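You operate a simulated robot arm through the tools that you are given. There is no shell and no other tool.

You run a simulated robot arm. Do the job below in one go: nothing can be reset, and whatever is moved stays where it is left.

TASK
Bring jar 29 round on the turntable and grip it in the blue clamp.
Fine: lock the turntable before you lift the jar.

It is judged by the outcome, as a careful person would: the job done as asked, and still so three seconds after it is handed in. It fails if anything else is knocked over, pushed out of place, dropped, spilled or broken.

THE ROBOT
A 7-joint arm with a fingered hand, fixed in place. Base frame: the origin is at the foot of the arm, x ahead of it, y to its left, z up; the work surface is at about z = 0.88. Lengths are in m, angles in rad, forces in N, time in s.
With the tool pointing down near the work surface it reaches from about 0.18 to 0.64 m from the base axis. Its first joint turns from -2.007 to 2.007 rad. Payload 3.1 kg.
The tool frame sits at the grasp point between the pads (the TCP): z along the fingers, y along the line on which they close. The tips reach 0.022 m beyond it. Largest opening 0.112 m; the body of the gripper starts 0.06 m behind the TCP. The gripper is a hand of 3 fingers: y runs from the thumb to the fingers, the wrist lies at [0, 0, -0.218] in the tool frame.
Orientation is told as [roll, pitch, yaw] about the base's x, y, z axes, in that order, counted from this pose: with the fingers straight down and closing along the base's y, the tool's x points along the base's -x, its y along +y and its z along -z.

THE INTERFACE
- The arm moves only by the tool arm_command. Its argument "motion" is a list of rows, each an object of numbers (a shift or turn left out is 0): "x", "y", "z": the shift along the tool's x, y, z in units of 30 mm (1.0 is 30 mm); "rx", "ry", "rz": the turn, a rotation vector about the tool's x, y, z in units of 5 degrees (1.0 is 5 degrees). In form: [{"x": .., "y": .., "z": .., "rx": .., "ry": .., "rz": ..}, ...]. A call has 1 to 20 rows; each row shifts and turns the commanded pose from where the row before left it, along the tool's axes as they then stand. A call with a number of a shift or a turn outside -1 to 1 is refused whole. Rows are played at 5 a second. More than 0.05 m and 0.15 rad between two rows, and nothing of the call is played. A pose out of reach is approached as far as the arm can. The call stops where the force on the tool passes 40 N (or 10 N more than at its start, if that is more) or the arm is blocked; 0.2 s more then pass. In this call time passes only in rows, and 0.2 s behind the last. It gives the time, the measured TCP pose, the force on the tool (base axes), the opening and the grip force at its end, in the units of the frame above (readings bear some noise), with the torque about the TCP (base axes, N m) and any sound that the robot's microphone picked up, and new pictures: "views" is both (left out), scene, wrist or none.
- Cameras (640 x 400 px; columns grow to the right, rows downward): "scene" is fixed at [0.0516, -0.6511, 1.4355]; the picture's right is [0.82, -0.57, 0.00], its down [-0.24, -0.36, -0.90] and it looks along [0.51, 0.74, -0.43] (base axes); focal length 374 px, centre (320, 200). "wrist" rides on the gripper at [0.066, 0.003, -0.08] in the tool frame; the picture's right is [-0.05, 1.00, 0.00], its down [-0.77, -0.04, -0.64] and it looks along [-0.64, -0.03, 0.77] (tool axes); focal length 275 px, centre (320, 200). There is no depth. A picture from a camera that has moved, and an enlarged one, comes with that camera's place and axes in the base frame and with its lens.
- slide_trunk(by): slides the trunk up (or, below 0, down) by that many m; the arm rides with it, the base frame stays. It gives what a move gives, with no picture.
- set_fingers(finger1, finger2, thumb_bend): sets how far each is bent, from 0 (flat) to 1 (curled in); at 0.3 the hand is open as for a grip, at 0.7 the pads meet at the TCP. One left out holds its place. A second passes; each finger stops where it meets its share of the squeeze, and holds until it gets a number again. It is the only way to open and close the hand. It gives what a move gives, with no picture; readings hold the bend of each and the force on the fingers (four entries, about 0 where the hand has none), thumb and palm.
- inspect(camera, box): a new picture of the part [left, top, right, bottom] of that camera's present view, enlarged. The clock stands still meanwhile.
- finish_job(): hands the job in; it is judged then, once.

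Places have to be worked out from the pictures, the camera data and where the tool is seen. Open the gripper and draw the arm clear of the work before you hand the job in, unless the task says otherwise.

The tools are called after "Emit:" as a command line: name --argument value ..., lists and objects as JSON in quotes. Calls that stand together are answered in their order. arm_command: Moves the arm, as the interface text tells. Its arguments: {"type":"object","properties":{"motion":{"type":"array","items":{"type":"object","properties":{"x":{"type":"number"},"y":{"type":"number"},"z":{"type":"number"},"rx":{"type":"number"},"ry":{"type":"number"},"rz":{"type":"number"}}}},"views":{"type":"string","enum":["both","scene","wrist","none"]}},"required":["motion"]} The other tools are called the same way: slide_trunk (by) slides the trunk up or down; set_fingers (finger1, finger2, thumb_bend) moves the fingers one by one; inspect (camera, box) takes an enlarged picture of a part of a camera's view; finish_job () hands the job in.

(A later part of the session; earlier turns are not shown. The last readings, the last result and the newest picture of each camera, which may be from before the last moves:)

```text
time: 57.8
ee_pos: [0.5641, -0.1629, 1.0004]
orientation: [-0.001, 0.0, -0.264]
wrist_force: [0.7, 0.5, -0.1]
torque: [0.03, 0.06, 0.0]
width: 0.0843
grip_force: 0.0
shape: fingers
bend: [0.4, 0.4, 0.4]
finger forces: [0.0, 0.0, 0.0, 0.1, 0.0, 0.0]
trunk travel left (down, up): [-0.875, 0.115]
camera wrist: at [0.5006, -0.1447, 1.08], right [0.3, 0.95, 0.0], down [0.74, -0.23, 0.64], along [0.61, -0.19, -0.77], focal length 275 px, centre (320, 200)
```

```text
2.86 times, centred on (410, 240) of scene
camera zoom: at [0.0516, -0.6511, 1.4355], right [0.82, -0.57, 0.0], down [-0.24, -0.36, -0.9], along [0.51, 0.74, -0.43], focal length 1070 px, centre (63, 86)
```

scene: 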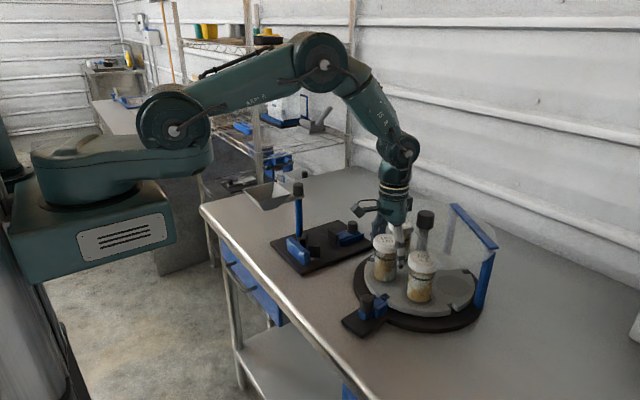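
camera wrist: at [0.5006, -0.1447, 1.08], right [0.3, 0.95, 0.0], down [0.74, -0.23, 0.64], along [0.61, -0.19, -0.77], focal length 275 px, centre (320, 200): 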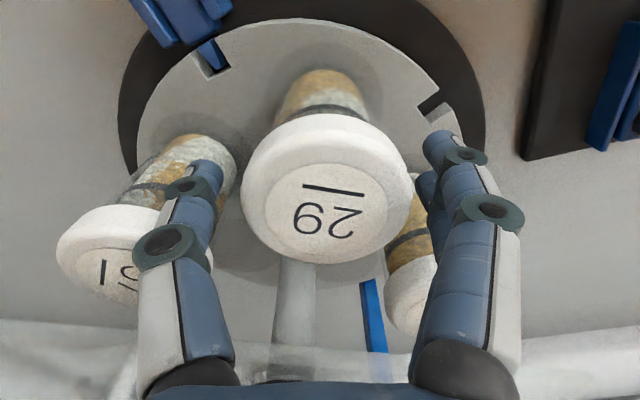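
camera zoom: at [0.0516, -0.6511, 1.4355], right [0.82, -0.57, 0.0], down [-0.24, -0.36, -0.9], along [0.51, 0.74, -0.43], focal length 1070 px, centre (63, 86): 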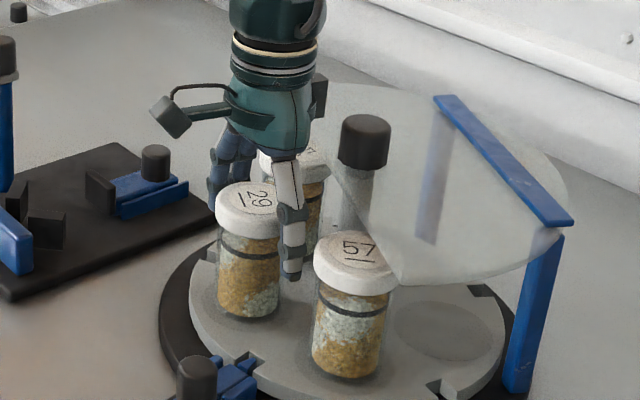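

The jar is nicely centred between the fingers with room on both sides. I'll lower 20 mm more so the pads span the lid's lower edge, then close.

Emit:
arm_command --motion '[{"z": 0.34}, {"z": 0.34}]' --views "none"

Emit:
set_fingers --finger1 0.65 --finger2 0.65 --thumb_bend 0.65

Emit:
inspect --camera "wrist" --box '[120, 50, 520, 300]'

Emit:
inspect --camera "scene" --box '[340, 200, 480, 330]'

```text
time: 58.4
ee_pos: [0.5632, -0.1641, 0.98]
orientation: [0.0, 0.0, -0.264]
wrist_force: [-0.6, 0.2, -0.1]
torque: [0.0, 0.02, -0.01]
width: 0.0845
grip_force: 0.0
shape: fingers
bend: [0.4, 0.4, 0.4]
finger forces: [0.0, 0.1, 0.1, 0.0, 0.0, 0.0]
trunk travel left (down, up): [-0.875, 0.115]
```

```text
time: 59.4
ee_pos: [0.5627, -0.1643, 0.9806]
orientation: [0.0, 0.001, -0.264]
wrist_force: [0.0, -0.1, -0.2]
torque: [-0.01, -0.03, 0.0]
width: 0.048
grip_force: 13.2
shape: fingers
bend: [0.54, 0.55, 0.58]
finger forces: [6.8, 6.6, 0.1, 0.0, 12.9, 0.1]
trunk travel left (down, up): [-0.875, 0.115]
```

```text
1.60 times, centred on (320, 175) of wrist
camera zoom: at [0.5009, -0.1437, 1.0603], right [0.3, 0.95, 0.0], down [0.74, -0.23, 0.64], along [0.61, -0.19, -0.77], focal length 440 px, centre (320, 240)
```

zoom: 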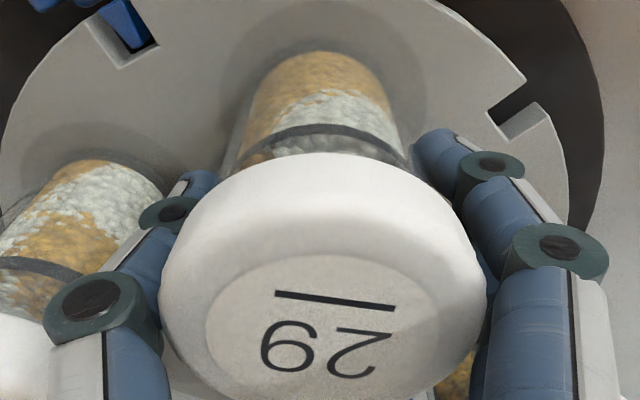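

```text
3.08 times, centred on (410, 265) of scene
camera zoom: at [0.0516, -0.6511, 1.4355], right [0.82, -0.57, 0.0], down [-0.24, -0.36, -0.9], along [0.51, 0.74, -0.43], focal length 1152 px, centre (43, 0)
```

zoom: 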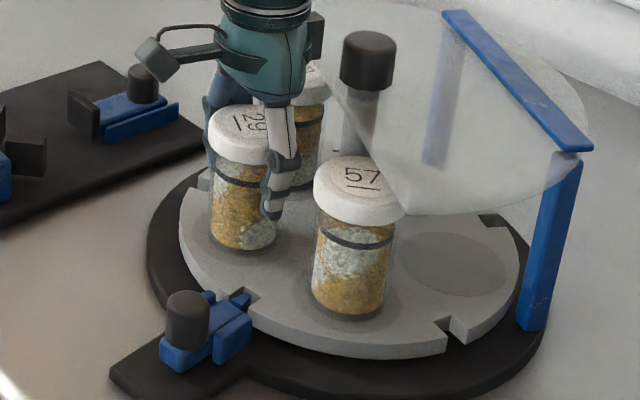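

The fingers hold the jar just under the lid with 13 N, and the pin is still in the notch. I'll firm up slightly and lift straight up.

Emit:
set_fingers --finger1 0.7 --finger2 0.7 --thumb_bend 0.7

Emit:
arm_command --motion '[{"z": -0.3}, {"z": -0.4}, {"z": -0.5}, {"z": -0.5}, {"z": -0.5}, {"z": -0.5}]'

```text
time: 60.4
ee_pos: [0.5637, -0.1637, 0.9803]
orientation: [0.001, 0.0, -0.262]
wrist_force: [0.4, 0.0, -0.4]
torque: [-0.01, 0.0, 0.04]
width: 0.0472
grip_force: 17.6
shape: fingers
bend: [0.54, 0.54, 0.6]
finger forces: [9.6, 8.6, 0.0, 0.1, 17.3, 0.0]
trunk travel left (down, up): [-0.875, 0.115]
```

```text
time: 61.8
ee_pos: [0.5619, -0.1632, 1.0628]
orientation: [0.001, -0.001, -0.263]
wrist_force: [0.0, 0.3, -2.2]
torque: [0.03, 0.04, 0.01]
width: 0.0472
grip_force: 17.8
shape: fingers
bend: [0.54, 0.54, 0.6]
finger forces: [9.7, 8.6, 0.0, 0.1, 17.3, 0.0]
trunk travel left (down, up): [-0.875, 0.115]
camera wrist: at [0.5007, -0.144, 1.1419], right [0.3, 0.95, 0.0], down [0.74, -0.24, 0.64], along [0.61, -0.19, -0.77], focal length 275 px, centre (320, 200)
```

scene: 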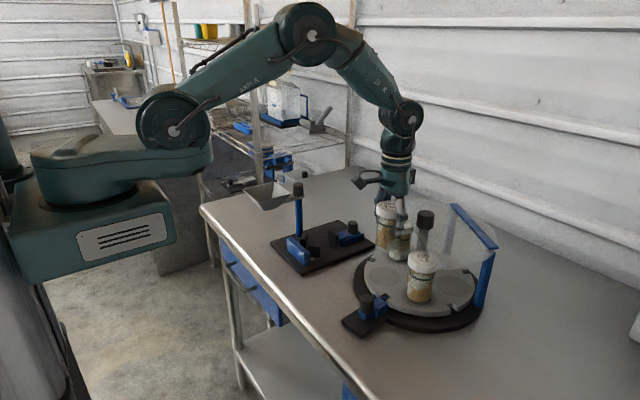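
wrist: 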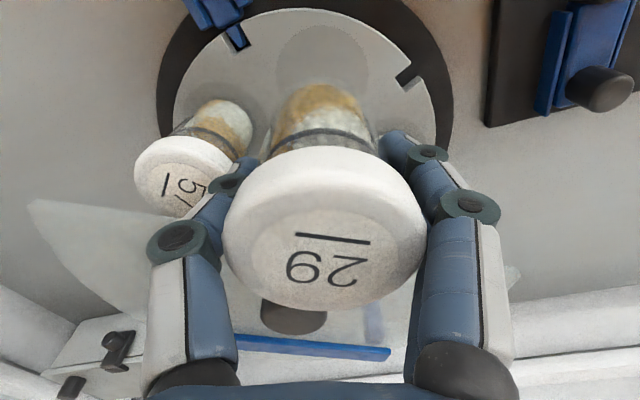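

The jar is off the table (2.2 N), and the others stand undisturbed. Now I'll inspect the clamp closely to find the V faces and the moving jaw.

Emit:
inspect --camera "scene" --box '[270, 215, 380, 280]'

Emit:
inspect --camera "scene" --box '[340, 200, 490, 340]'

```text
5.82 times, centred on (325, 248) of scene
camera zoom: at [0.0516, -0.6511, 1.4355], right [0.82, -0.57, 0.0], down [-0.24, -0.36, -0.9], along [0.51, 0.74, -0.43], focal length 2179 px, centre (291, -76)
```

zoom: 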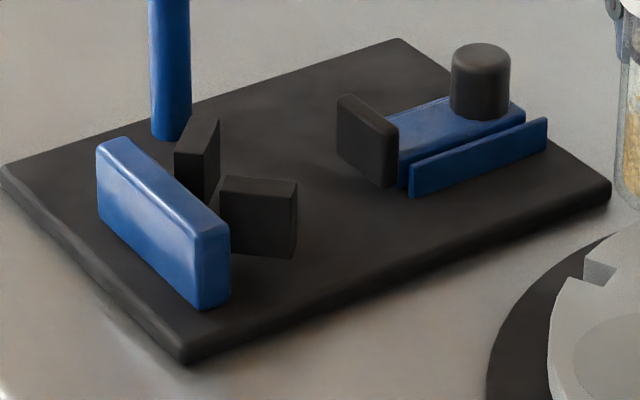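

```text
2.86 times, centred on (415, 270) of scene
camera zoom: at [0.0516, -0.6511, 1.4355], right [0.82, -0.57, 0.0], down [-0.24, -0.36, -0.9], along [0.51, 0.74, -0.43], focal length 1070 px, centre (49, 0)
```

zoom: 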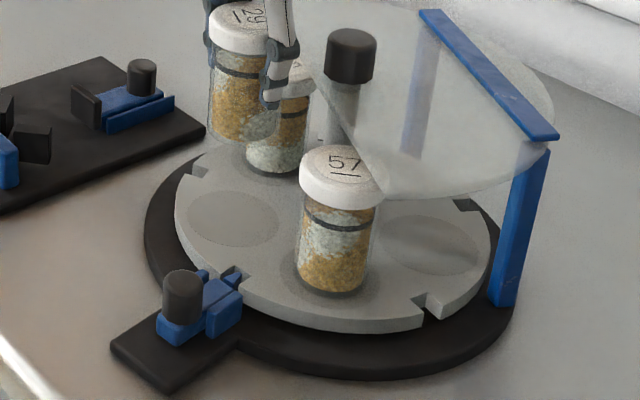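

V faces meet near x≈0.484 and the jaw pad face is at x≈0.570, y≈0.042, so the jar should stand at about (0.53, 0.043). I'll first move clear of the turntable, then turn the hand to close along x, which avoids the funnel post.

Emit:
arm_command --motion '[{"x": 0.475, "y": 0.735}, {"x": 0.475, "y": 0.735}, {"x": 0.475, "y": 0.735}, {"x": 0.475, "y": 0.735}]' --views "none"

Emit:
arm_command --motion '[{"rz": -0.9}, {"rz": -0.9}, {"rz": -0.9}, {"rz": -0.9}, {"rz": -0.9}, {"rz": -0.9}, {"rz": -0.9}, {"rz": -0.9}, {"rz": -0.9}, {"rz": -0.9}, {"rz": -0.9}, {"rz": -0.9}, {"rz": -0.9}, {"rz": -0.9}, {"rz": -0.9}, {"rz": -0.9}, {"rz": -0.9}, {"rz": -0.9}, {"rz": -0.9}, {"rz": -0.9}]'

```text
time: 62.8
ee_pos: [0.5319, -0.0635, 1.0629]
orientation: [-0.002, 0.0, -0.263]
wrist_force: [0.0, -0.3, -2.6]
torque: [0.02, 0.0, 0.01]
width: 0.0471
grip_force: 17.5
shape: fingers
bend: [0.54, 0.55, 0.6]
finger forces: [9.9, 8.6, 0.0, 0.0, 17.2, 0.0]
trunk travel left (down, up): [-0.875, 0.115]
```

```text
time: 67.0
ee_pos: [0.5328, -0.0648, 1.0617]
orientation: [-0.002, 0.0, 1.309]
wrist_force: [-0.2, -0.1, -2.3]
torque: [0.01, 0.0, -0.03]
width: 0.0471
grip_force: 18.2
shape: fingers
bend: [0.54, 0.55, 0.6]
finger forces: [9.8, 8.7, 0.0, 0.0, 17.2, 0.1]
trunk travel left (down, up): [-0.875, 0.115]
camera wrist: at [0.5127, -0.1274, 1.1419], right [-0.95, 0.3, 0.0], down [0.23, 0.74, 0.64], along [0.19, 0.61, -0.77], focal length 275 px, centre (320, 200)
```

scene: 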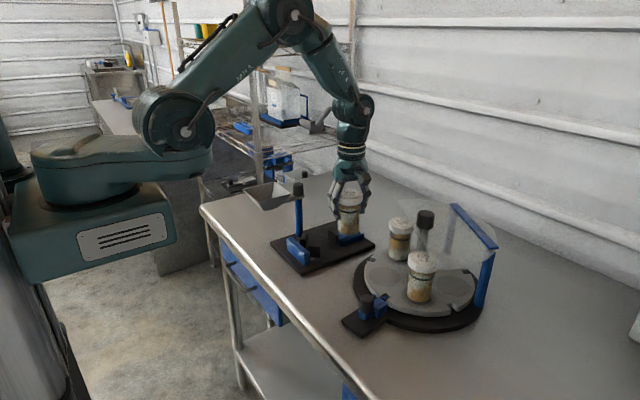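
wrist: 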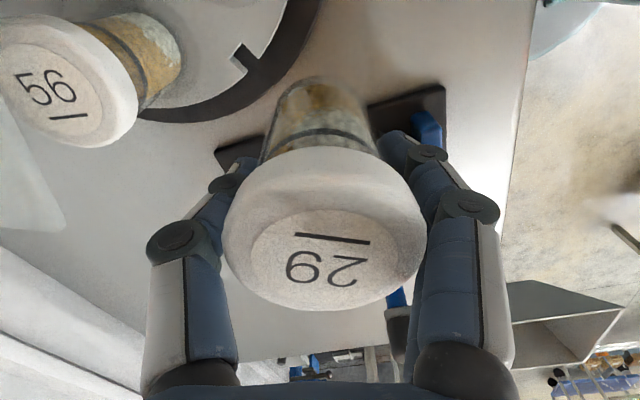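

The jar hides the clamp from the wrist camera, so I'll place it using the scene camera. First I'll check where the held jar appears against the TCP reading to calibrate.

Emit:
inspect --camera "scene" --box '[265, 165, 385, 285]'

```text
3.33 times, centred on (325, 225) of scene
camera zoom: at [0.0516, -0.6511, 1.4355], right [0.82, -0.57, 0.0], down [-0.24, -0.36, -0.9], along [0.51, 0.74, -0.43], focal length 1248 px, centre (303, 117)
```

zoom: 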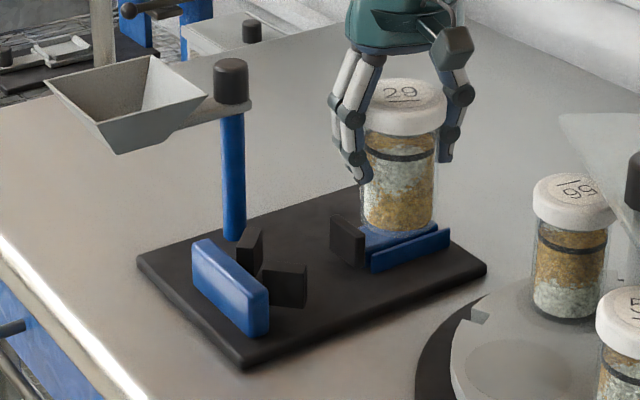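

Reworking the funnel position from both views, its near corner is at (0.475, 0.088, 1.046), a bit close for this hand angle. I'll turn the hand another 22° to yaw ≈97° before moving in.

Emit:
arm_command --motion '[{"rz": -0.88}, {"rz": -0.88}, {"rz": -0.88}, {"rz": -0.88}, {"rz": -0.88}]' --views "none"

```text
time: 68.2
ee_pos: [0.5352, -0.0477, 1.0601]
orientation: [0.002, 0.007, 1.639]
wrist_force: [0.0, -0.3, -3.8]
torque: [-0.03, -0.03, -0.01]
width: 0.0467
grip_force: 17.5
shape: fingers
bend: [0.54, 0.55, 0.6]
finger forces: [9.6, 8.1, 0.1, 0.1, 17.0, 0.0]
out of reach, approached as far as the arm can: row 4, 5
trunk travel left (down, up): [-0.875, 0.115]
```

The hand reached yaw ≈94°, which is enough. I'll move over the clamp, keeping the height.

Emit:
arm_command --motion '[{"x": -0.78, "y": -0.02}, {"x": -0.78, "y": -0.02}, {"x": -0.78, "y": -0.02}, {"x": -0.78, "y": -0.02}]'

Emit:
inspect --camera "scene" --box '[240, 160, 380, 290]'

```text
time: 69.2
ee_pos: [0.5325, 0.0442, 1.0612]
orientation: [0.0, 0.004, 1.639]
wrist_force: [-0.3, 0.1, -3.1]
torque: [-0.02, 0.01, -0.02]
width: 0.0467
grip_force: 17.7
shape: fingers
bend: [0.54, 0.55, 0.6]
finger forces: [9.7, 8.2, 0.0, 0.0, 16.9, 0.1]
trunk travel left (down, up): [-0.875, 0.115]
camera wrist: at [0.5332, -0.0204, 1.1417], right [-1.0, -0.02, 0.0], down [-0.02, 0.78, 0.63], along [-0.01, 0.63, -0.78], focal length 275 px, centre (320, 200)
```

scene: 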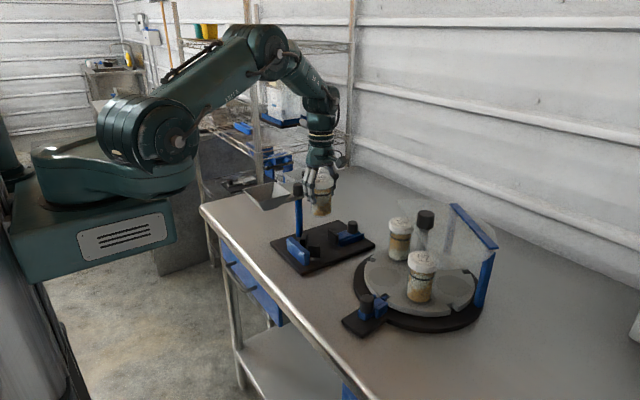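
wrist: 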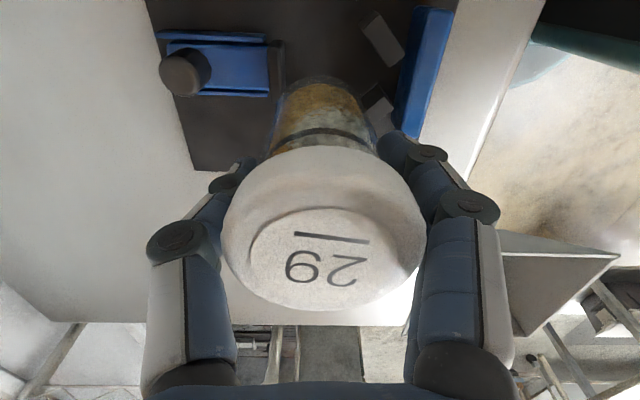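

```text
3.08 times, centred on (310, 225) of scene
camera zoom: at [0.0516, -0.6511, 1.4355], right [0.82, -0.57, 0.0], down [-0.24, -0.36, -0.9], along [0.51, 0.74, -0.43], focal length 1152 px, centre (351, 123)
```

zoom: 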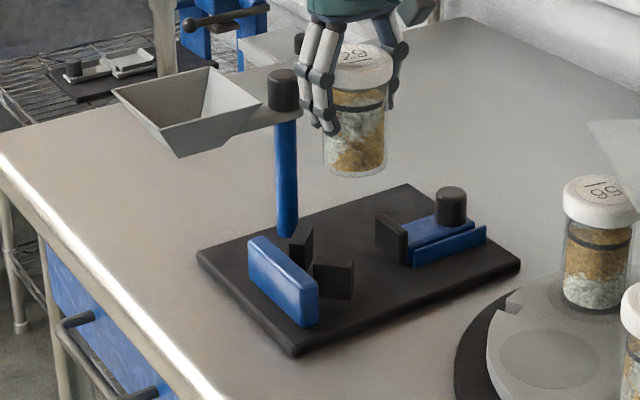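

Now the wrist camera sees the V blocks and the jaw on either side of the jar. I'll enlarge that.

Emit:
inspect --camera "wrist" --box '[140, 0, 480, 200]'

Emit:
inspect --camera "scene" --box '[265, 160, 365, 270]'

```text
1.88 times, centred on (310, 100) of wrist
camera zoom: at [0.5332, -0.0204, 1.1417], right [-1.0, -0.02, 0.0], down [-0.02, 0.78, 0.63], along [-0.01, 0.63, -0.78], focal length 518 px, centre (339, 388)
```

zoom: 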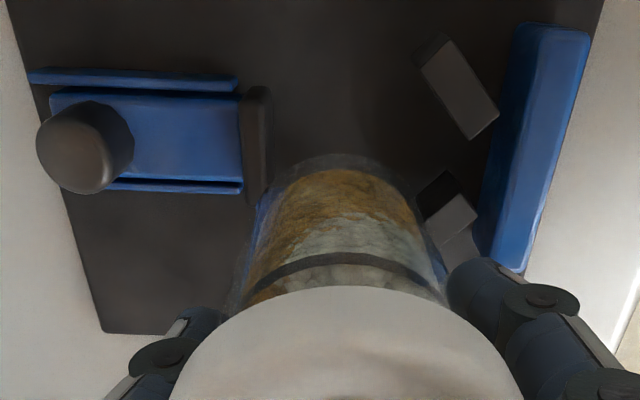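

```text
3.64 times, centred on (315, 215) of scene
camera zoom: at [0.0516, -0.6511, 1.4355], right [0.82, -0.57, 0.0], down [-0.24, -0.36, -0.9], along [0.51, 0.74, -0.43], focal length 1362 px, centre (338, 146)
```

zoom: 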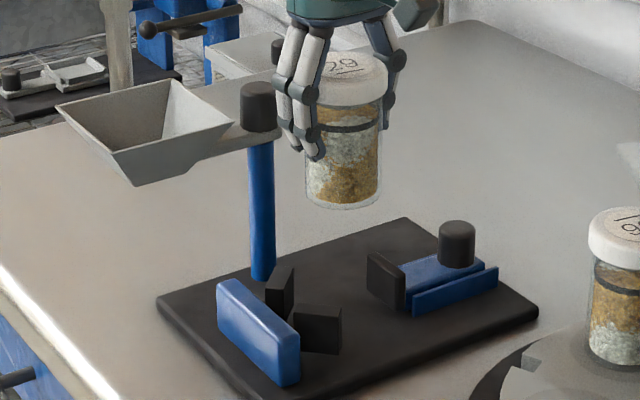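

This view, checked against the held jar, puts the clamp axis at y≈0.036, V contact centre at x≈0.512 and pad face at x≈0.560. I'll shift the jar to (0.523, 0.037) and lower most of the way.

Emit:
arm_command --motion '[{"x": 0.22, "y": 0.333}, {"z": 0.5}, {"z": 0.5}, {"z": 0.5}]'

Emit:
inspect --camera "wrist" --box '[140, 0, 480, 200]'

Emit:
inspect --camera "scene" --box '[265, 160, 365, 270]'

```text
time: 70.2
ee_pos: [0.5236, 0.0381, 1.0159]
orientation: [0.0, 0.006, 1.639]
wrist_force: [0.3, 0.1, -1.9]
torque: [0.03, 0.0, -0.02]
width: 0.0466
grip_force: 17.5
shape: fingers
bend: [0.54, 0.55, 0.6]
finger forces: [9.6, 8.3, 0.0, 0.0, 16.9, 0.0]
trunk travel left (down, up): [-0.875, 0.115]
camera wrist: at [0.5253, -0.0279, 1.096], right [-1.0, -0.02, 0.0], down [-0.02, 0.77, 0.63], along [-0.01, 0.63, -0.78], focal length 275 px, centre (320, 200)
```

scene: 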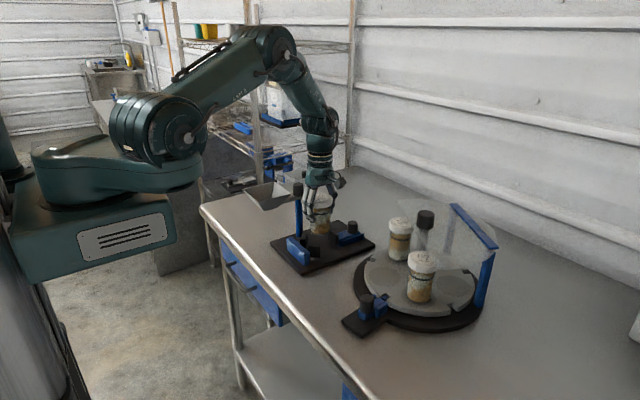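
wrist: 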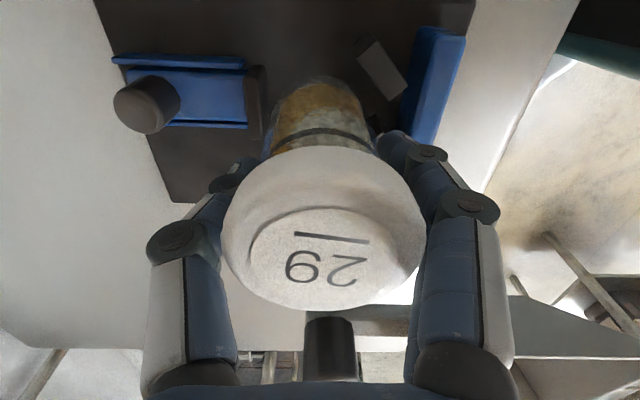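

```text
1.88 times, centred on (310, 100) of wrist
camera zoom: at [0.5253, -0.0279, 1.096], right [-1.0, -0.02, 0.0], down [-0.02, 0.77, 0.63], along [-0.01, 0.63, -0.78], focal length 518 px, centre (339, 388)
```

zoom: 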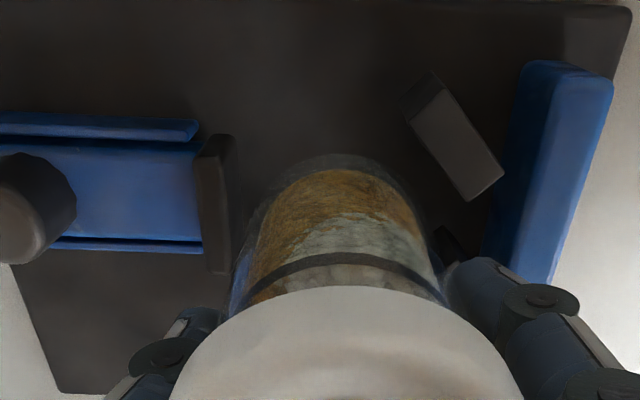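

```text
3.64 times, centred on (315, 215) of scene
camera zoom: at [0.0516, -0.6511, 1.4355], right [0.82, -0.57, 0.0], down [-0.24, -0.36, -0.9], along [0.51, 0.74, -0.43], focal length 1362 px, centre (338, 146)
```

zoom: 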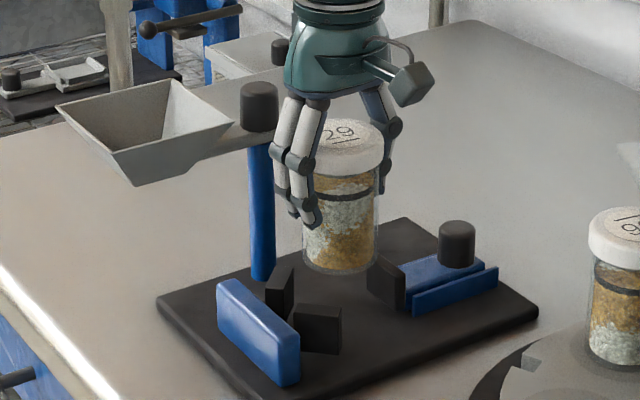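

The closer view confirms the axis at y≈0.036 and the jar lined up between V and pad. I'll lower to just above the plate.

Emit:
arm_command --motion '[{"z": 0.4}, {"z": 0.4}, {"z": 0.4}]' --views "none"

Emit:
inspect --camera "scene" --box '[265, 190, 365, 270]'

Emit:
inspect --camera "wrist" --box '[140, 0, 480, 200]'

```text
time: 71.0
ee_pos: [0.5217, 0.0368, 0.9802]
orientation: [0.001, 0.005, 1.638]
wrist_force: [0.0, 0.3, -2.1]
torque: [0.0, -0.01, -0.04]
width: 0.0467
grip_force: 17.2
shape: fingers
bend: [0.54, 0.55, 0.6]
finger forces: [9.6, 8.3, 0.0, 0.0, 16.9, 0.1]
trunk travel left (down, up): [-0.875, 0.115]
```

```text
5.00 times, centred on (315, 230) of scene
camera zoom: at [0.0516, -0.6511, 1.4355], right [0.82, -0.57, 0.0], down [-0.24, -0.36, -0.9], along [0.51, 0.74, -0.43], focal length 1873 px, centre (345, 50)
```

zoom: 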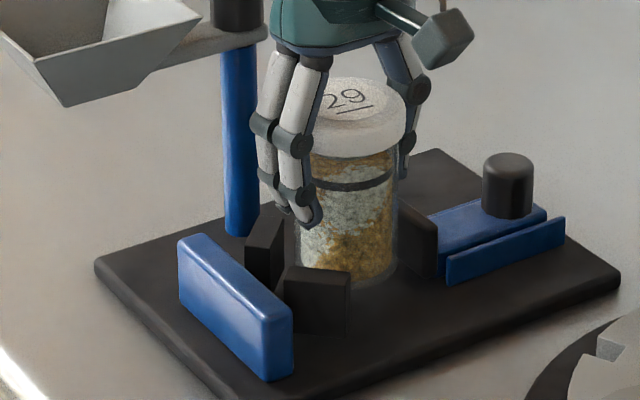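

```text
1.88 times, centred on (310, 100) of wrist
camera zoom: at [0.5241, -0.0286, 1.0604], right [-1.0, -0.02, 0.0], down [-0.02, 0.77, 0.63], along [-0.01, 0.63, -0.77], focal length 518 px, centre (339, 388)
```

zoom: 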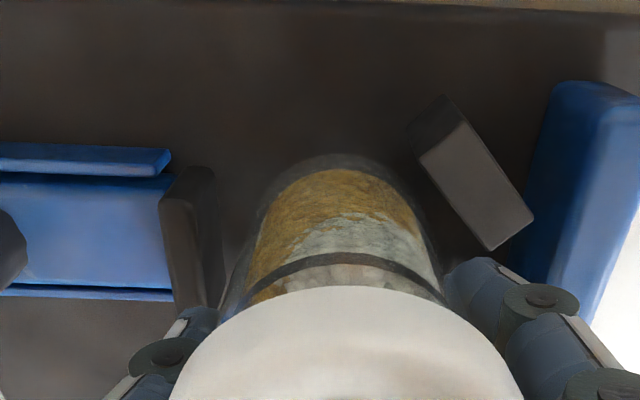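

The jar sits freely between the V and the pad, just above the plate. I'll lower in fine steps until it touches.

Emit:
arm_command --motion '[{"z": 0.1}, {"z": 0.1}, {"z": 0.1}]' --views "none"

Emit:
arm_command --motion '[{"z": 0.07}, {"z": 0.07}]' --views "none"

```text
time: 71.8
ee_pos: [0.5225, 0.0365, 0.9704]
orientation: [0.0, 0.006, 1.639]
wrist_force: [0.3, 0.7, -1.8]
torque: [-0.02, 0.01, 0.01]
width: 0.0466
grip_force: 17.5
shape: fingers
bend: [0.54, 0.55, 0.6]
finger forces: [9.6, 8.2, 0.0, 0.0, 16.9, 0.1]
trunk travel left (down, up): [-0.875, 0.115]
```

```text
time: 72.4
ee_pos: [0.5217, 0.0368, 0.9662]
orientation: [0.0, 0.005, 1.639]
wrist_force: [-0.2, -0.4, -1.6]
torque: [-0.01, -0.03, -0.04]
width: 0.0466
grip_force: 17.3
shape: fingers
bend: [0.54, 0.55, 0.6]
finger forces: [9.5, 8.1, 0.0, 0.1, 16.8, 0.1]
trunk travel left (down, up): [-0.875, 0.115]
```

No contact yet (still about -2 N of weight). I'll continue down in small steps.

Emit:
arm_command --motion '[{"z": 0.07}, {"z": 0.07}]' --views "none"

Emit:
inspect --camera "scene" --box '[280, 200, 360, 270]'

```text
time: 73.0
ee_pos: [0.5222, 0.036, 0.9614]
orientation: [-0.001, 0.004, 1.638]
wrist_force: [-0.5, 0.5, -2.3]
torque: [0.0, 0.0, 0.02]
width: 0.0467
grip_force: 17.5
shape: fingers
bend: [0.54, 0.55, 0.6]
finger forces: [9.7, 8.2, 0.0, 0.1, 16.8, 0.0]
trunk travel left (down, up): [-0.875, 0.115]
```

```text
5.71 times, centred on (320, 235) of scene
camera zoom: at [0.0516, -0.6511, 1.4355], right [0.82, -0.57, 0.0], down [-0.24, -0.36, -0.9], along [0.51, 0.74, -0.43], focal length 2140 px, centre (320, 0)
```

zoom: 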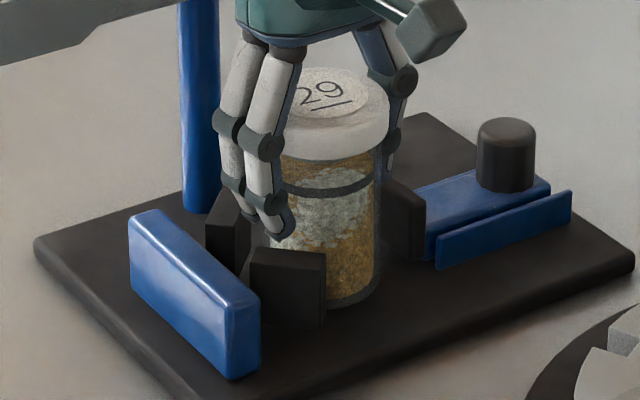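

It looks within a few millimetres of the plate. I'll keep lowering in 2 mm steps.

Emit:
arm_command --motion '[{"z": 0.06}, {"z": 0.06}]' --views "none"

Emit:
arm_command --motion '[{"z": 0.05}]' --views "none"

```text
time: 73.6
ee_pos: [0.5229, 0.0367, 0.9601]
orientation: [-0.001, 0.005, 1.639]
wrist_force: [-0.3, 0.2, -1.3]
torque: [-0.02, 0.03, 0.02]
width: 0.0466
grip_force: 17.8
shape: fingers
bend: [0.54, 0.55, 0.6]
finger forces: [10.7, 8.1, 0.0, 0.1, 17.0, 0.1]
trunk travel left (down, up): [-0.875, 0.115]
```

```text
time: 74.0
ee_pos: [0.521, 0.0366, 0.9592]
orientation: [-0.003, 0.006, 1.64]
wrist_force: [0.3, -0.9, 10.9]
torque: [-0.24, 0.41, 0.05]
width: 0.0463
grip_force: 24.7
shape: fingers
bend: [0.56, 0.55, 0.6]
finger forces: [24.0, 7.9, 0.0, 0.0, 17.8, 0.1]
trunk travel left (down, up): [-0.875, 0.115]
```

The 11 N contact has a torque that places it at a fingertip on the near V block, not under the jar, and the jar bottom is only about 3 mm above the plate. I'll raise 2 mm to unload the finger and loosen slowly so the jar settles down.

Emit:
arm_command --motion '[{"z": -0.04}]' --views "none"

Emit:
inspect --camera "scene" --box '[290, 210, 350, 262]'

Emit:
inspect --camera "wrist" --box '[140, 0, 480, 200]'

```text
time: 74.4
ee_pos: [0.5216, 0.0374, 0.9591]
orientation: [-0.002, 0.005, 1.639]
wrist_force: [-0.4, -1.7, 5.5]
torque: [-0.16, 0.21, 0.06]
width: 0.0463
grip_force: 22.2
shape: fingers
bend: [0.56, 0.55, 0.6]
finger forces: [18.3, 7.9, 0.1, 0.0, 17.7, 0.1]
trunk travel left (down, up): [-0.875, 0.115]
```

```text
7.69 times, centred on (320, 236) of scene
camera zoom: at [0.0516, -0.6511, 1.4355], right [0.82, -0.57, 0.0], down [-0.24, -0.36, -0.9], along [0.51, 0.74, -0.43], focal length 2881 px, centre (320, -77)
```

zoom: 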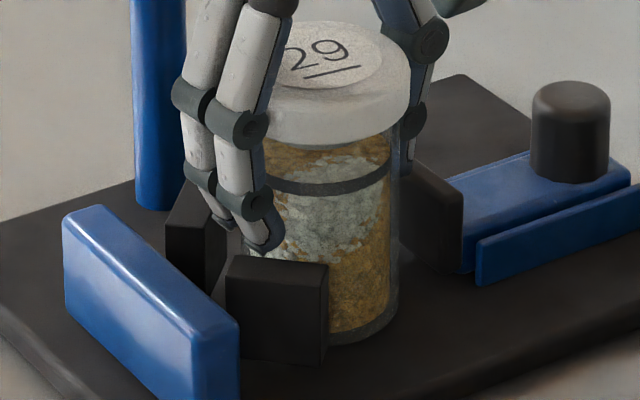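

```text
1.88 times, centred on (310, 100) of wrist
camera zoom: at [0.523, -0.0284, 1.0393], right [-1.0, -0.02, 0.0], down [-0.02, 0.77, 0.63], along [-0.01, 0.63, -0.77], focal length 518 px, centre (339, 388)
```

zoom: 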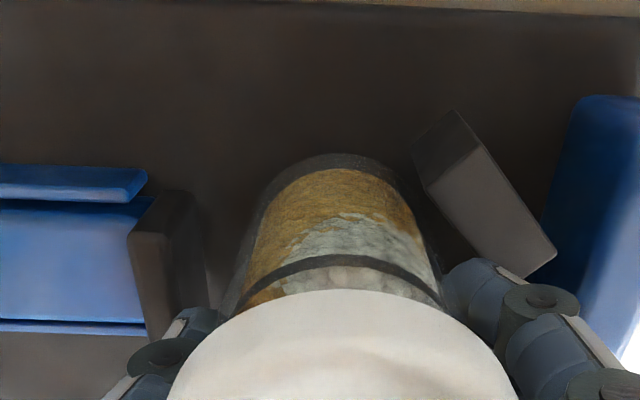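

The fingertip is resting on the V block and the jar base looks practically on the plate. I'll rise 1.5 mm more, then open the fingers gently.

Emit:
arm_command --motion '[{"z": -0.05}]' --views "none"

Emit:
set_fingers --finger1 0.53 --finger2 0.53 --thumb_bend 0.58

Emit:
inspect --camera "scene" --box '[290, 210, 350, 262]'

```text
time: 74.8
ee_pos: [0.5218, 0.0392, 0.9601]
orientation: [0.0, 0.004, 1.639]
wrist_force: [-0.5, 0.2, -1.6]
torque: [-0.01, 0.0, -0.03]
width: 0.0463
grip_force: 17.0
shape: fingers
bend: [0.55, 0.55, 0.6]
finger forces: [10.3, 8.2, 0.1, 0.1, 17.3, 0.0]
trunk travel left (down, up): [-0.875, 0.115]
```

```text
time: 75.8
ee_pos: [0.5222, 0.0382, 0.9602]
orientation: [0.001, 0.005, 1.639]
wrist_force: [-0.5, -0.9, -2.5]
torque: [0.03, 0.0, 0.01]
width: 0.0496
grip_force: 3.2
shape: fingers
bend: [0.51, 0.51, 0.55]
finger forces: [2.2, 1.3, 0.1, 0.0, 2.9, 0.0]
trunk travel left (down, up): [-0.875, 0.115]
```

```text
7.69 times, centred on (320, 236) of scene
camera zoom: at [0.0516, -0.6511, 1.4355], right [0.82, -0.57, 0.0], down [-0.24, -0.36, -0.9], along [0.51, 0.74, -0.43], focal length 2881 px, centre (320, -77)
```

zoom: 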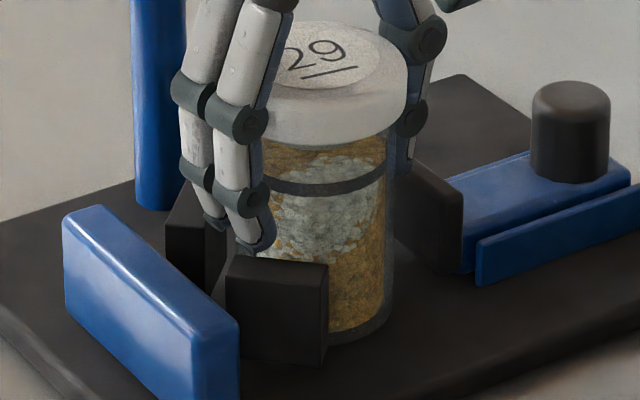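

The grip is down to 3 N and still carrying the jar. I'll loosen a bit more.

Emit:
set_fingers --finger1 0.5 --finger2 0.5 --thumb_bend 0.54

Emit:
inspect --camera "scene" --box '[290, 210, 350, 262]'

```text
time: 76.8
ee_pos: [0.5217, 0.0383, 0.961]
orientation: [0.0, 0.004, 1.639]
wrist_force: [0.4, -0.2, 0.2]
torque: [0.0, -0.02, -0.03]
width: 0.0512
grip_force: 0.4
shape: fingers
bend: [0.5, 0.5, 0.54]
finger forces: [0.4, 0.3, 0.1, 0.0, 0.7, 0.1]
trunk travel left (down, up): [-0.875, 0.115]
```

```text
7.69 times, centred on (320, 236) of scene
camera zoom: at [0.0516, -0.6511, 1.4355], right [0.82, -0.57, 0.0], down [-0.24, -0.36, -0.9], along [0.51, 0.74, -0.43], focal length 2881 px, centre (320, -77)
```

zoom: 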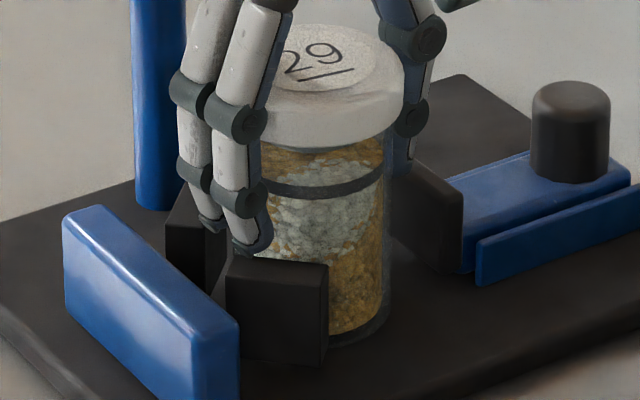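

The jar has settled onto the plate and the hand carries no weight now. I'll open to about 85 mm and rise straight up.

Emit:
set_fingers --finger1 0.4 --finger2 0.4 --thumb_bend 0.4

Emit:
arm_command --motion '[{"z": -0.3}, {"z": -0.5}, {"z": -0.7}, {"z": -0.9}, {"z": -1}, {"z": -1}]'

Emit:
inspect --camera "wrist" --box '[140, 0, 480, 250]'

Emit:
inspect --camera "scene" --box '[270, 190, 370, 270]'

```text
time: 77.8
ee_pos: [0.5223, 0.0379, 0.9607]
orientation: [0.0, 0.005, 1.641]
wrist_force: [-0.5, -0.1, -0.1]
torque: [0.01, -0.01, 0.03]
width: 0.0832
grip_force: 0.1
shape: fingers
bend: [0.4, 0.4, 0.4]
finger forces: [0.1, 0.1, 0.0, 0.0, 0.0, 0.1]
trunk travel left (down, up): [-0.875, 0.115]
```

```text
time: 79.2
ee_pos: [0.5214, 0.0356, 1.0945]
orientation: [-0.001, 0.006, 1.638]
wrist_force: [0.2, -0.6, 1.0]
torque: [0.0, -0.01, -0.04]
width: 0.0833
grip_force: 0.0
shape: fingers
bend: [0.4, 0.4, 0.4]
finger forces: [0.1, 0.1, 0.0, 0.0, 0.0, 0.0]
trunk travel left (down, up): [-0.875, 0.115]
camera wrist: at [0.5225, -0.0299, 1.175], right [-1.0, -0.02, 0.0], down [-0.02, 0.77, 0.63], along [-0.01, 0.63, -0.78], focal length 275 px, centre (320, 200)
```

scene: 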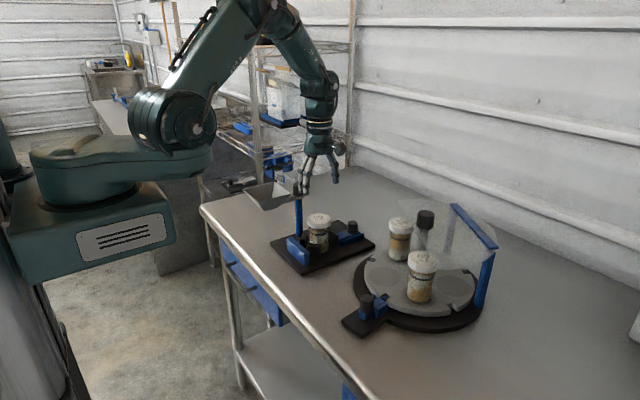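
wrist: 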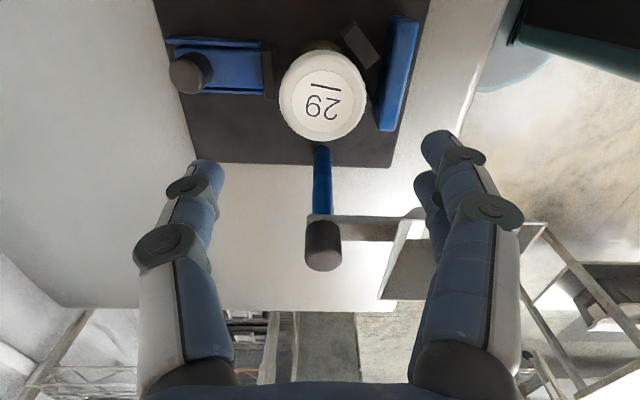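

```text
1.60 times, centred on (310, 125) of wrist
camera zoom: at [0.5225, -0.0299, 1.175], right [-1.0, -0.02, 0.0], down [-0.02, 0.77, 0.63], along [-0.01, 0.63, -0.78], focal length 440 px, centre (336, 320)
```

zoom: 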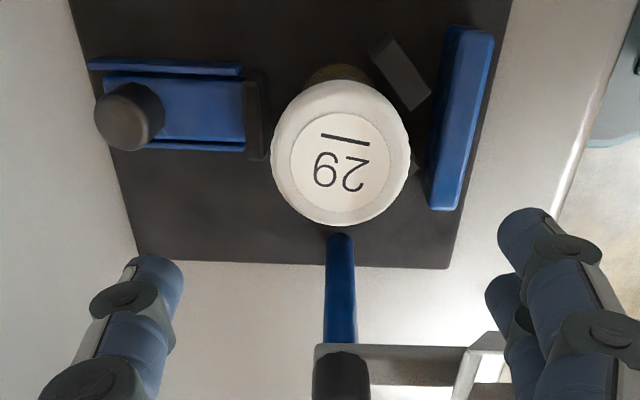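

```text
5.00 times, centred on (320, 230) of scene
camera zoom: at [0.0516, -0.6511, 1.4355], right [0.82, -0.57, 0.0], down [-0.24, -0.36, -0.9], along [0.51, 0.74, -0.43], focal length 1873 px, centre (320, 50)
```

zoom: 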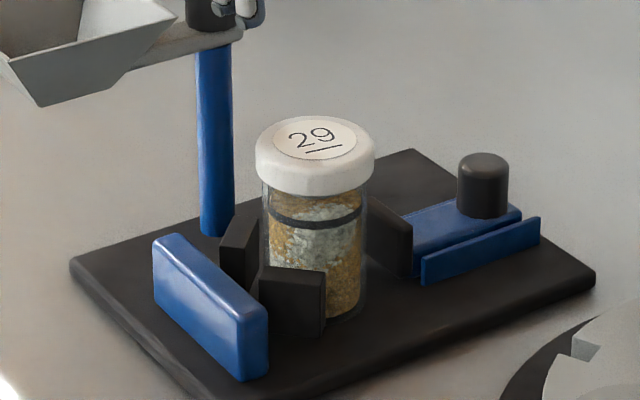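

Jar 29 stands upright between the V and the pad. The slide knob is at about (0.627, 0.035), so I'll move above it with the hand still closing along x, letting the thumb push it toward the V. The fingers get narrowed first.

Emit:
arm_command --motion '[{"z": -0.7}, {"x": 0.065, "y": -0.878}, {"x": 0.065, "y": -0.878}, {"x": 0.065, "y": -0.878}, {"x": 0.065, "y": -0.878}, {"rz": 0.8}]' --views "none"

Emit:
set_fingers --finger1 0.48 --finger2 0.48 --thumb_bend 0.45

Emit:
inspect --camera "wrist" --box '[140, 0, 500, 225]'

Emit:
inspect --camera "scene" --box '[270, 150, 390, 270]'

```text
time: 80.6
ee_pos: [0.6267, 0.0369, 1.1142]
orientation: [-0.001, 0.005, 1.57]
wrist_force: [-0.1, 0.0, -0.1]
torque: [0.0, -0.02, 0.01]
width: 0.0832
grip_force: 0.1
shape: fingers
bend: [0.4, 0.4, 0.4]
finger forces: [0.1, 0.0, 0.0, 0.0, 0.0, 0.0]
trunk travel left (down, up): [-0.875, 0.115]
```

```text
time: 81.6
ee_pos: [0.6272, 0.0376, 1.1138]
orientation: [-0.001, 0.005, 1.569]
wrist_force: [-0.2, -1.1, 0.1]
torque: [0.01, 0.03, 0.0]
width: 0.0657
grip_force: 0.1
shape: fingers
bend: [0.48, 0.48, 0.45]
finger forces: [0.0, 0.1, 0.0, 0.1, 0.0, 0.0]
trunk travel left (down, up): [-0.875, 0.115]
```

```text
1.78 times, centred on (320, 112) of wrist
camera zoom: at [0.6249, -0.0286, 1.1941], right [-1.0, 0.05, 0.0], down [0.04, 0.77, 0.63], along [0.03, 0.63, -0.77], focal length 489 px, centre (320, 356)
```

zoom: 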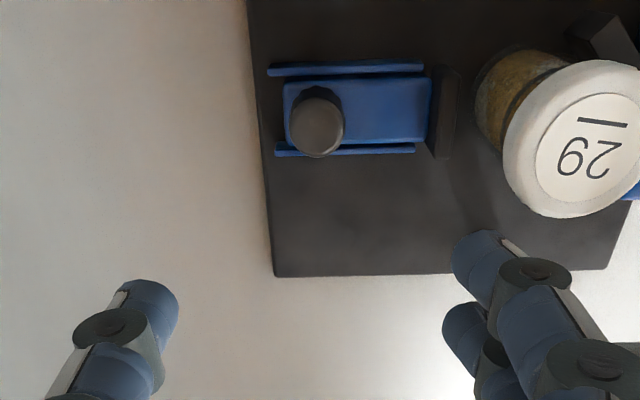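

```text
3.33 times, centred on (330, 210) of scene
camera zoom: at [0.0516, -0.6511, 1.4355], right [0.82, -0.57, 0.0], down [-0.24, -0.36, -0.9], along [0.51, 0.74, -0.43], focal length 1248 px, centre (287, 167)
```

zoom: 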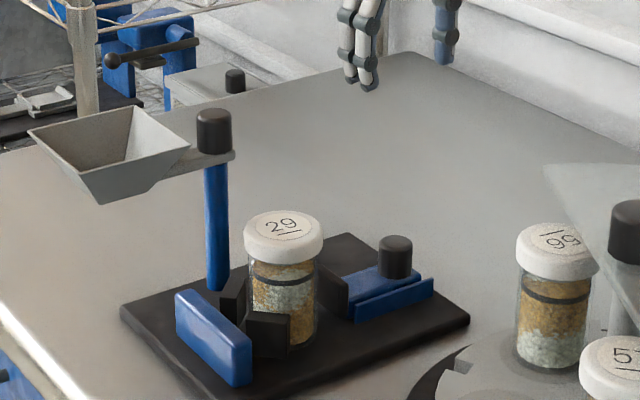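

The knob is at (0.629, 0.037) directly under the hand. I'll lower around it, stopping short to check.

Emit:
arm_command --motion '[{"y": -0.07, "z": 0.6}, {"z": 0.9}, {"z": 0.9}, {"z": 0.9}, {"z": 0.9}, {"z": 0.9}]'

Emit:
inspect --camera "wrist" --box '[140, 50, 500, 275]'

Emit:
inspect --camera "scene" --box '[280, 190, 380, 270]'

```text
time: 83.0
ee_pos: [0.6293, 0.0353, 0.9595]
orientation: [-0.001, 0.005, 1.569]
wrist_force: [0.0, 0.2, 0.8]
torque: [-0.01, 0.01, -0.02]
width: 0.0655
grip_force: 0.1
shape: fingers
bend: [0.48, 0.48, 0.45]
finger forces: [0.1, 0.1, 0.0, 0.0, 0.0, 0.1]
trunk travel left (down, up): [-0.875, 0.115]
camera wrist: at [0.6268, -0.03, 1.0397], right [-1.0, 0.05, 0.0], down [0.04, 0.77, 0.63], along [0.03, 0.63, -0.78], focal length 275 px, centre (320, 200)
```

scene: 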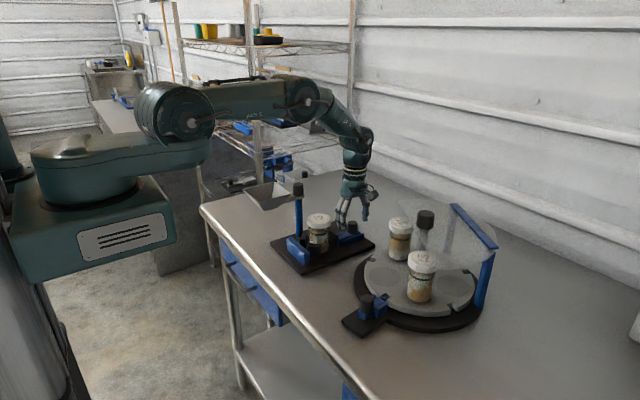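
wrist: 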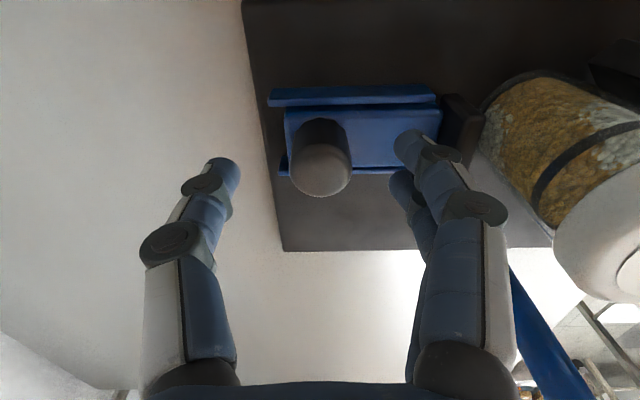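

```text
1.78 times, centred on (320, 162) of wrist
camera zoom: at [0.6268, -0.03, 1.0397], right [-1.0, 0.05, 0.0], down [0.04, 0.77, 0.63], along [0.03, 0.63, -0.78], focal length 489 px, centre (320, 267)
```

zoom: 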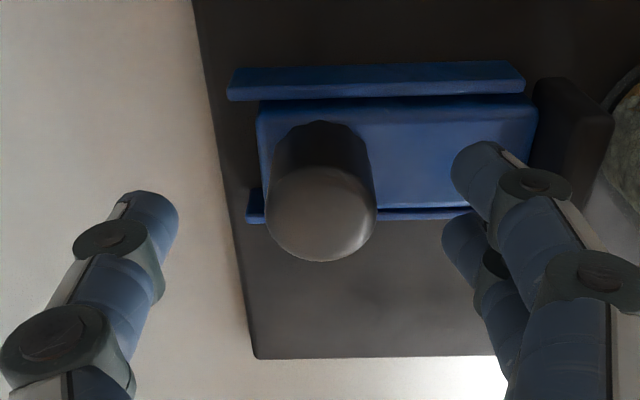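

```text
5.00 times, centred on (330, 230) of scene
camera zoom: at [0.0516, -0.6511, 1.4355], right [0.82, -0.57, 0.0], down [-0.24, -0.36, -0.9], along [0.51, 0.74, -0.43], focal length 1873 px, centre (270, 50)
```

zoom: 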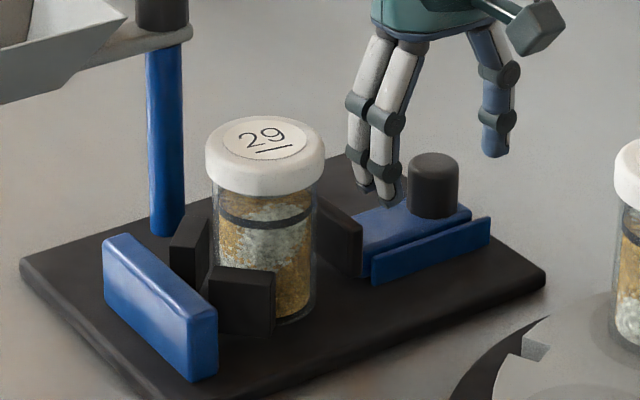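

The fingers straddle the knob well, between the pad and the knob on one side and the thumb on the other. I'll lower 14 mm and close.

Emit:
arm_command --motion '[{"z": 0.24}, {"z": 0.24}]' --views "none"

Emit:
set_fingers --finger1 0.65 --finger2 0.65 --thumb_bend 0.65

Emit:
inspect --camera "wrist" --box '[140, 50, 500, 275]'

```text
time: 83.6
ee_pos: [0.6293, 0.0355, 0.9455]
orientation: [-0.002, 0.005, 1.569]
wrist_force: [1.1, 0.4, 0.5]
torque: [0.02, -0.01, 0.01]
width: 0.0656
grip_force: 0.1
shape: fingers
bend: [0.48, 0.48, 0.45]
finger forces: [0.1, 0.0, 0.0, 0.0, 0.0, 0.0]
trunk travel left (down, up): [-0.875, 0.115]
```

```text
time: 84.6
ee_pos: [0.6301, 0.0344, 0.9463]
orientation: [-0.002, 0.006, 1.567]
wrist_force: [1.5, -0.8, -0.3]
torque: [0.02, -0.04, -0.01]
width: 0.0217
grip_force: 3.7
shape: fingers
bend: [0.63, 0.62, 0.63]
finger forces: [1.0, 1.7, 0.0, 0.0, 4.2, 0.0]
trunk travel left (down, up): [-0.875, 0.115]
```

```text
1.78 times, centred on (320, 162) of wrist
camera zoom: at [0.6262, -0.0304, 1.0265], right [-1.0, 0.05, 0.0], down [0.04, 0.77, 0.63], along [0.03, 0.63, -0.77], focal length 489 px, centre (320, 267)
```

zoom: 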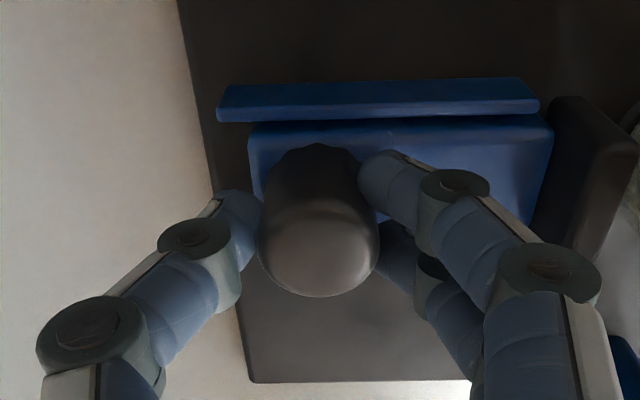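

The hand holds the knob. I'll firm the grip and slide the jaw toward the jar in small steps.

Emit:
set_fingers --finger1 0.72 --finger2 0.72 --thumb_bend 0.72

Emit:
arm_command --motion '[{"y": 0.1}, {"y": 0.1}, {"y": 0.1}, {"y": 0.1}]' --views "scene"

Emit:
inspect --camera "scene" --box '[280, 190, 380, 270]'

```text
time: 85.6
ee_pos: [0.629, 0.0361, 0.9467]
orientation: [-0.001, 0.004, 1.57]
wrist_force: [-0.2, -0.7, -0.7]
torque: [-0.01, -0.01, -0.06]
width: 0.0195
grip_force: 11.4
shape: fingers
bend: [0.67, 0.65, 0.65]
finger forces: [5.3, 6.3, 0.0, 0.1, 10.9, 0.0]
trunk travel left (down, up): [-0.875, 0.115]
```

```text
time: 86.6
ee_pos: [0.6149, 0.036, 0.946]
orientation: [0.003, 0.005, 1.57]
wrist_force: [-7.2, -1.0, -0.2]
torque: [-0.02, 0.16, -0.01]
width: 0.0197
grip_force: 11.4
shape: fingers
bend: [0.67, 0.66, 0.66]
finger forces: [7.2, 8.5, 0.0, 0.0, 7.7, 0.0]
trunk travel left (down, up): [-0.875, 0.115]
```

scene: 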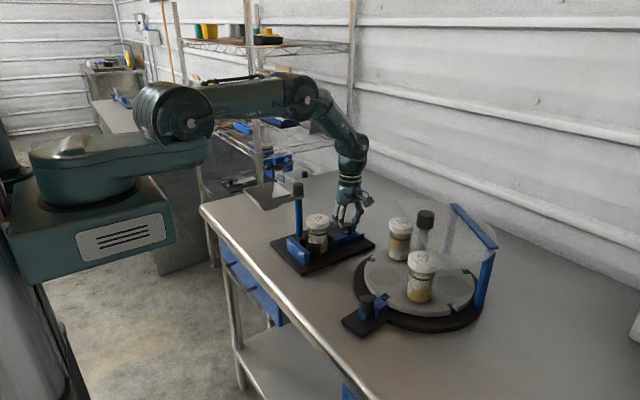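

```text
5.00 times, centred on (330, 230) of scene
camera zoom: at [0.0516, -0.6511, 1.4355], right [0.82, -0.57, 0.0], down [-0.24, -0.36, -0.9], along [0.51, 0.74, -0.43], focal length 1873 px, centre (270, 50)
```

zoom: 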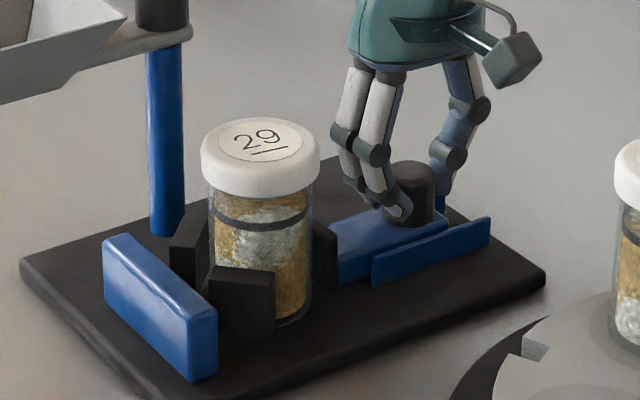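

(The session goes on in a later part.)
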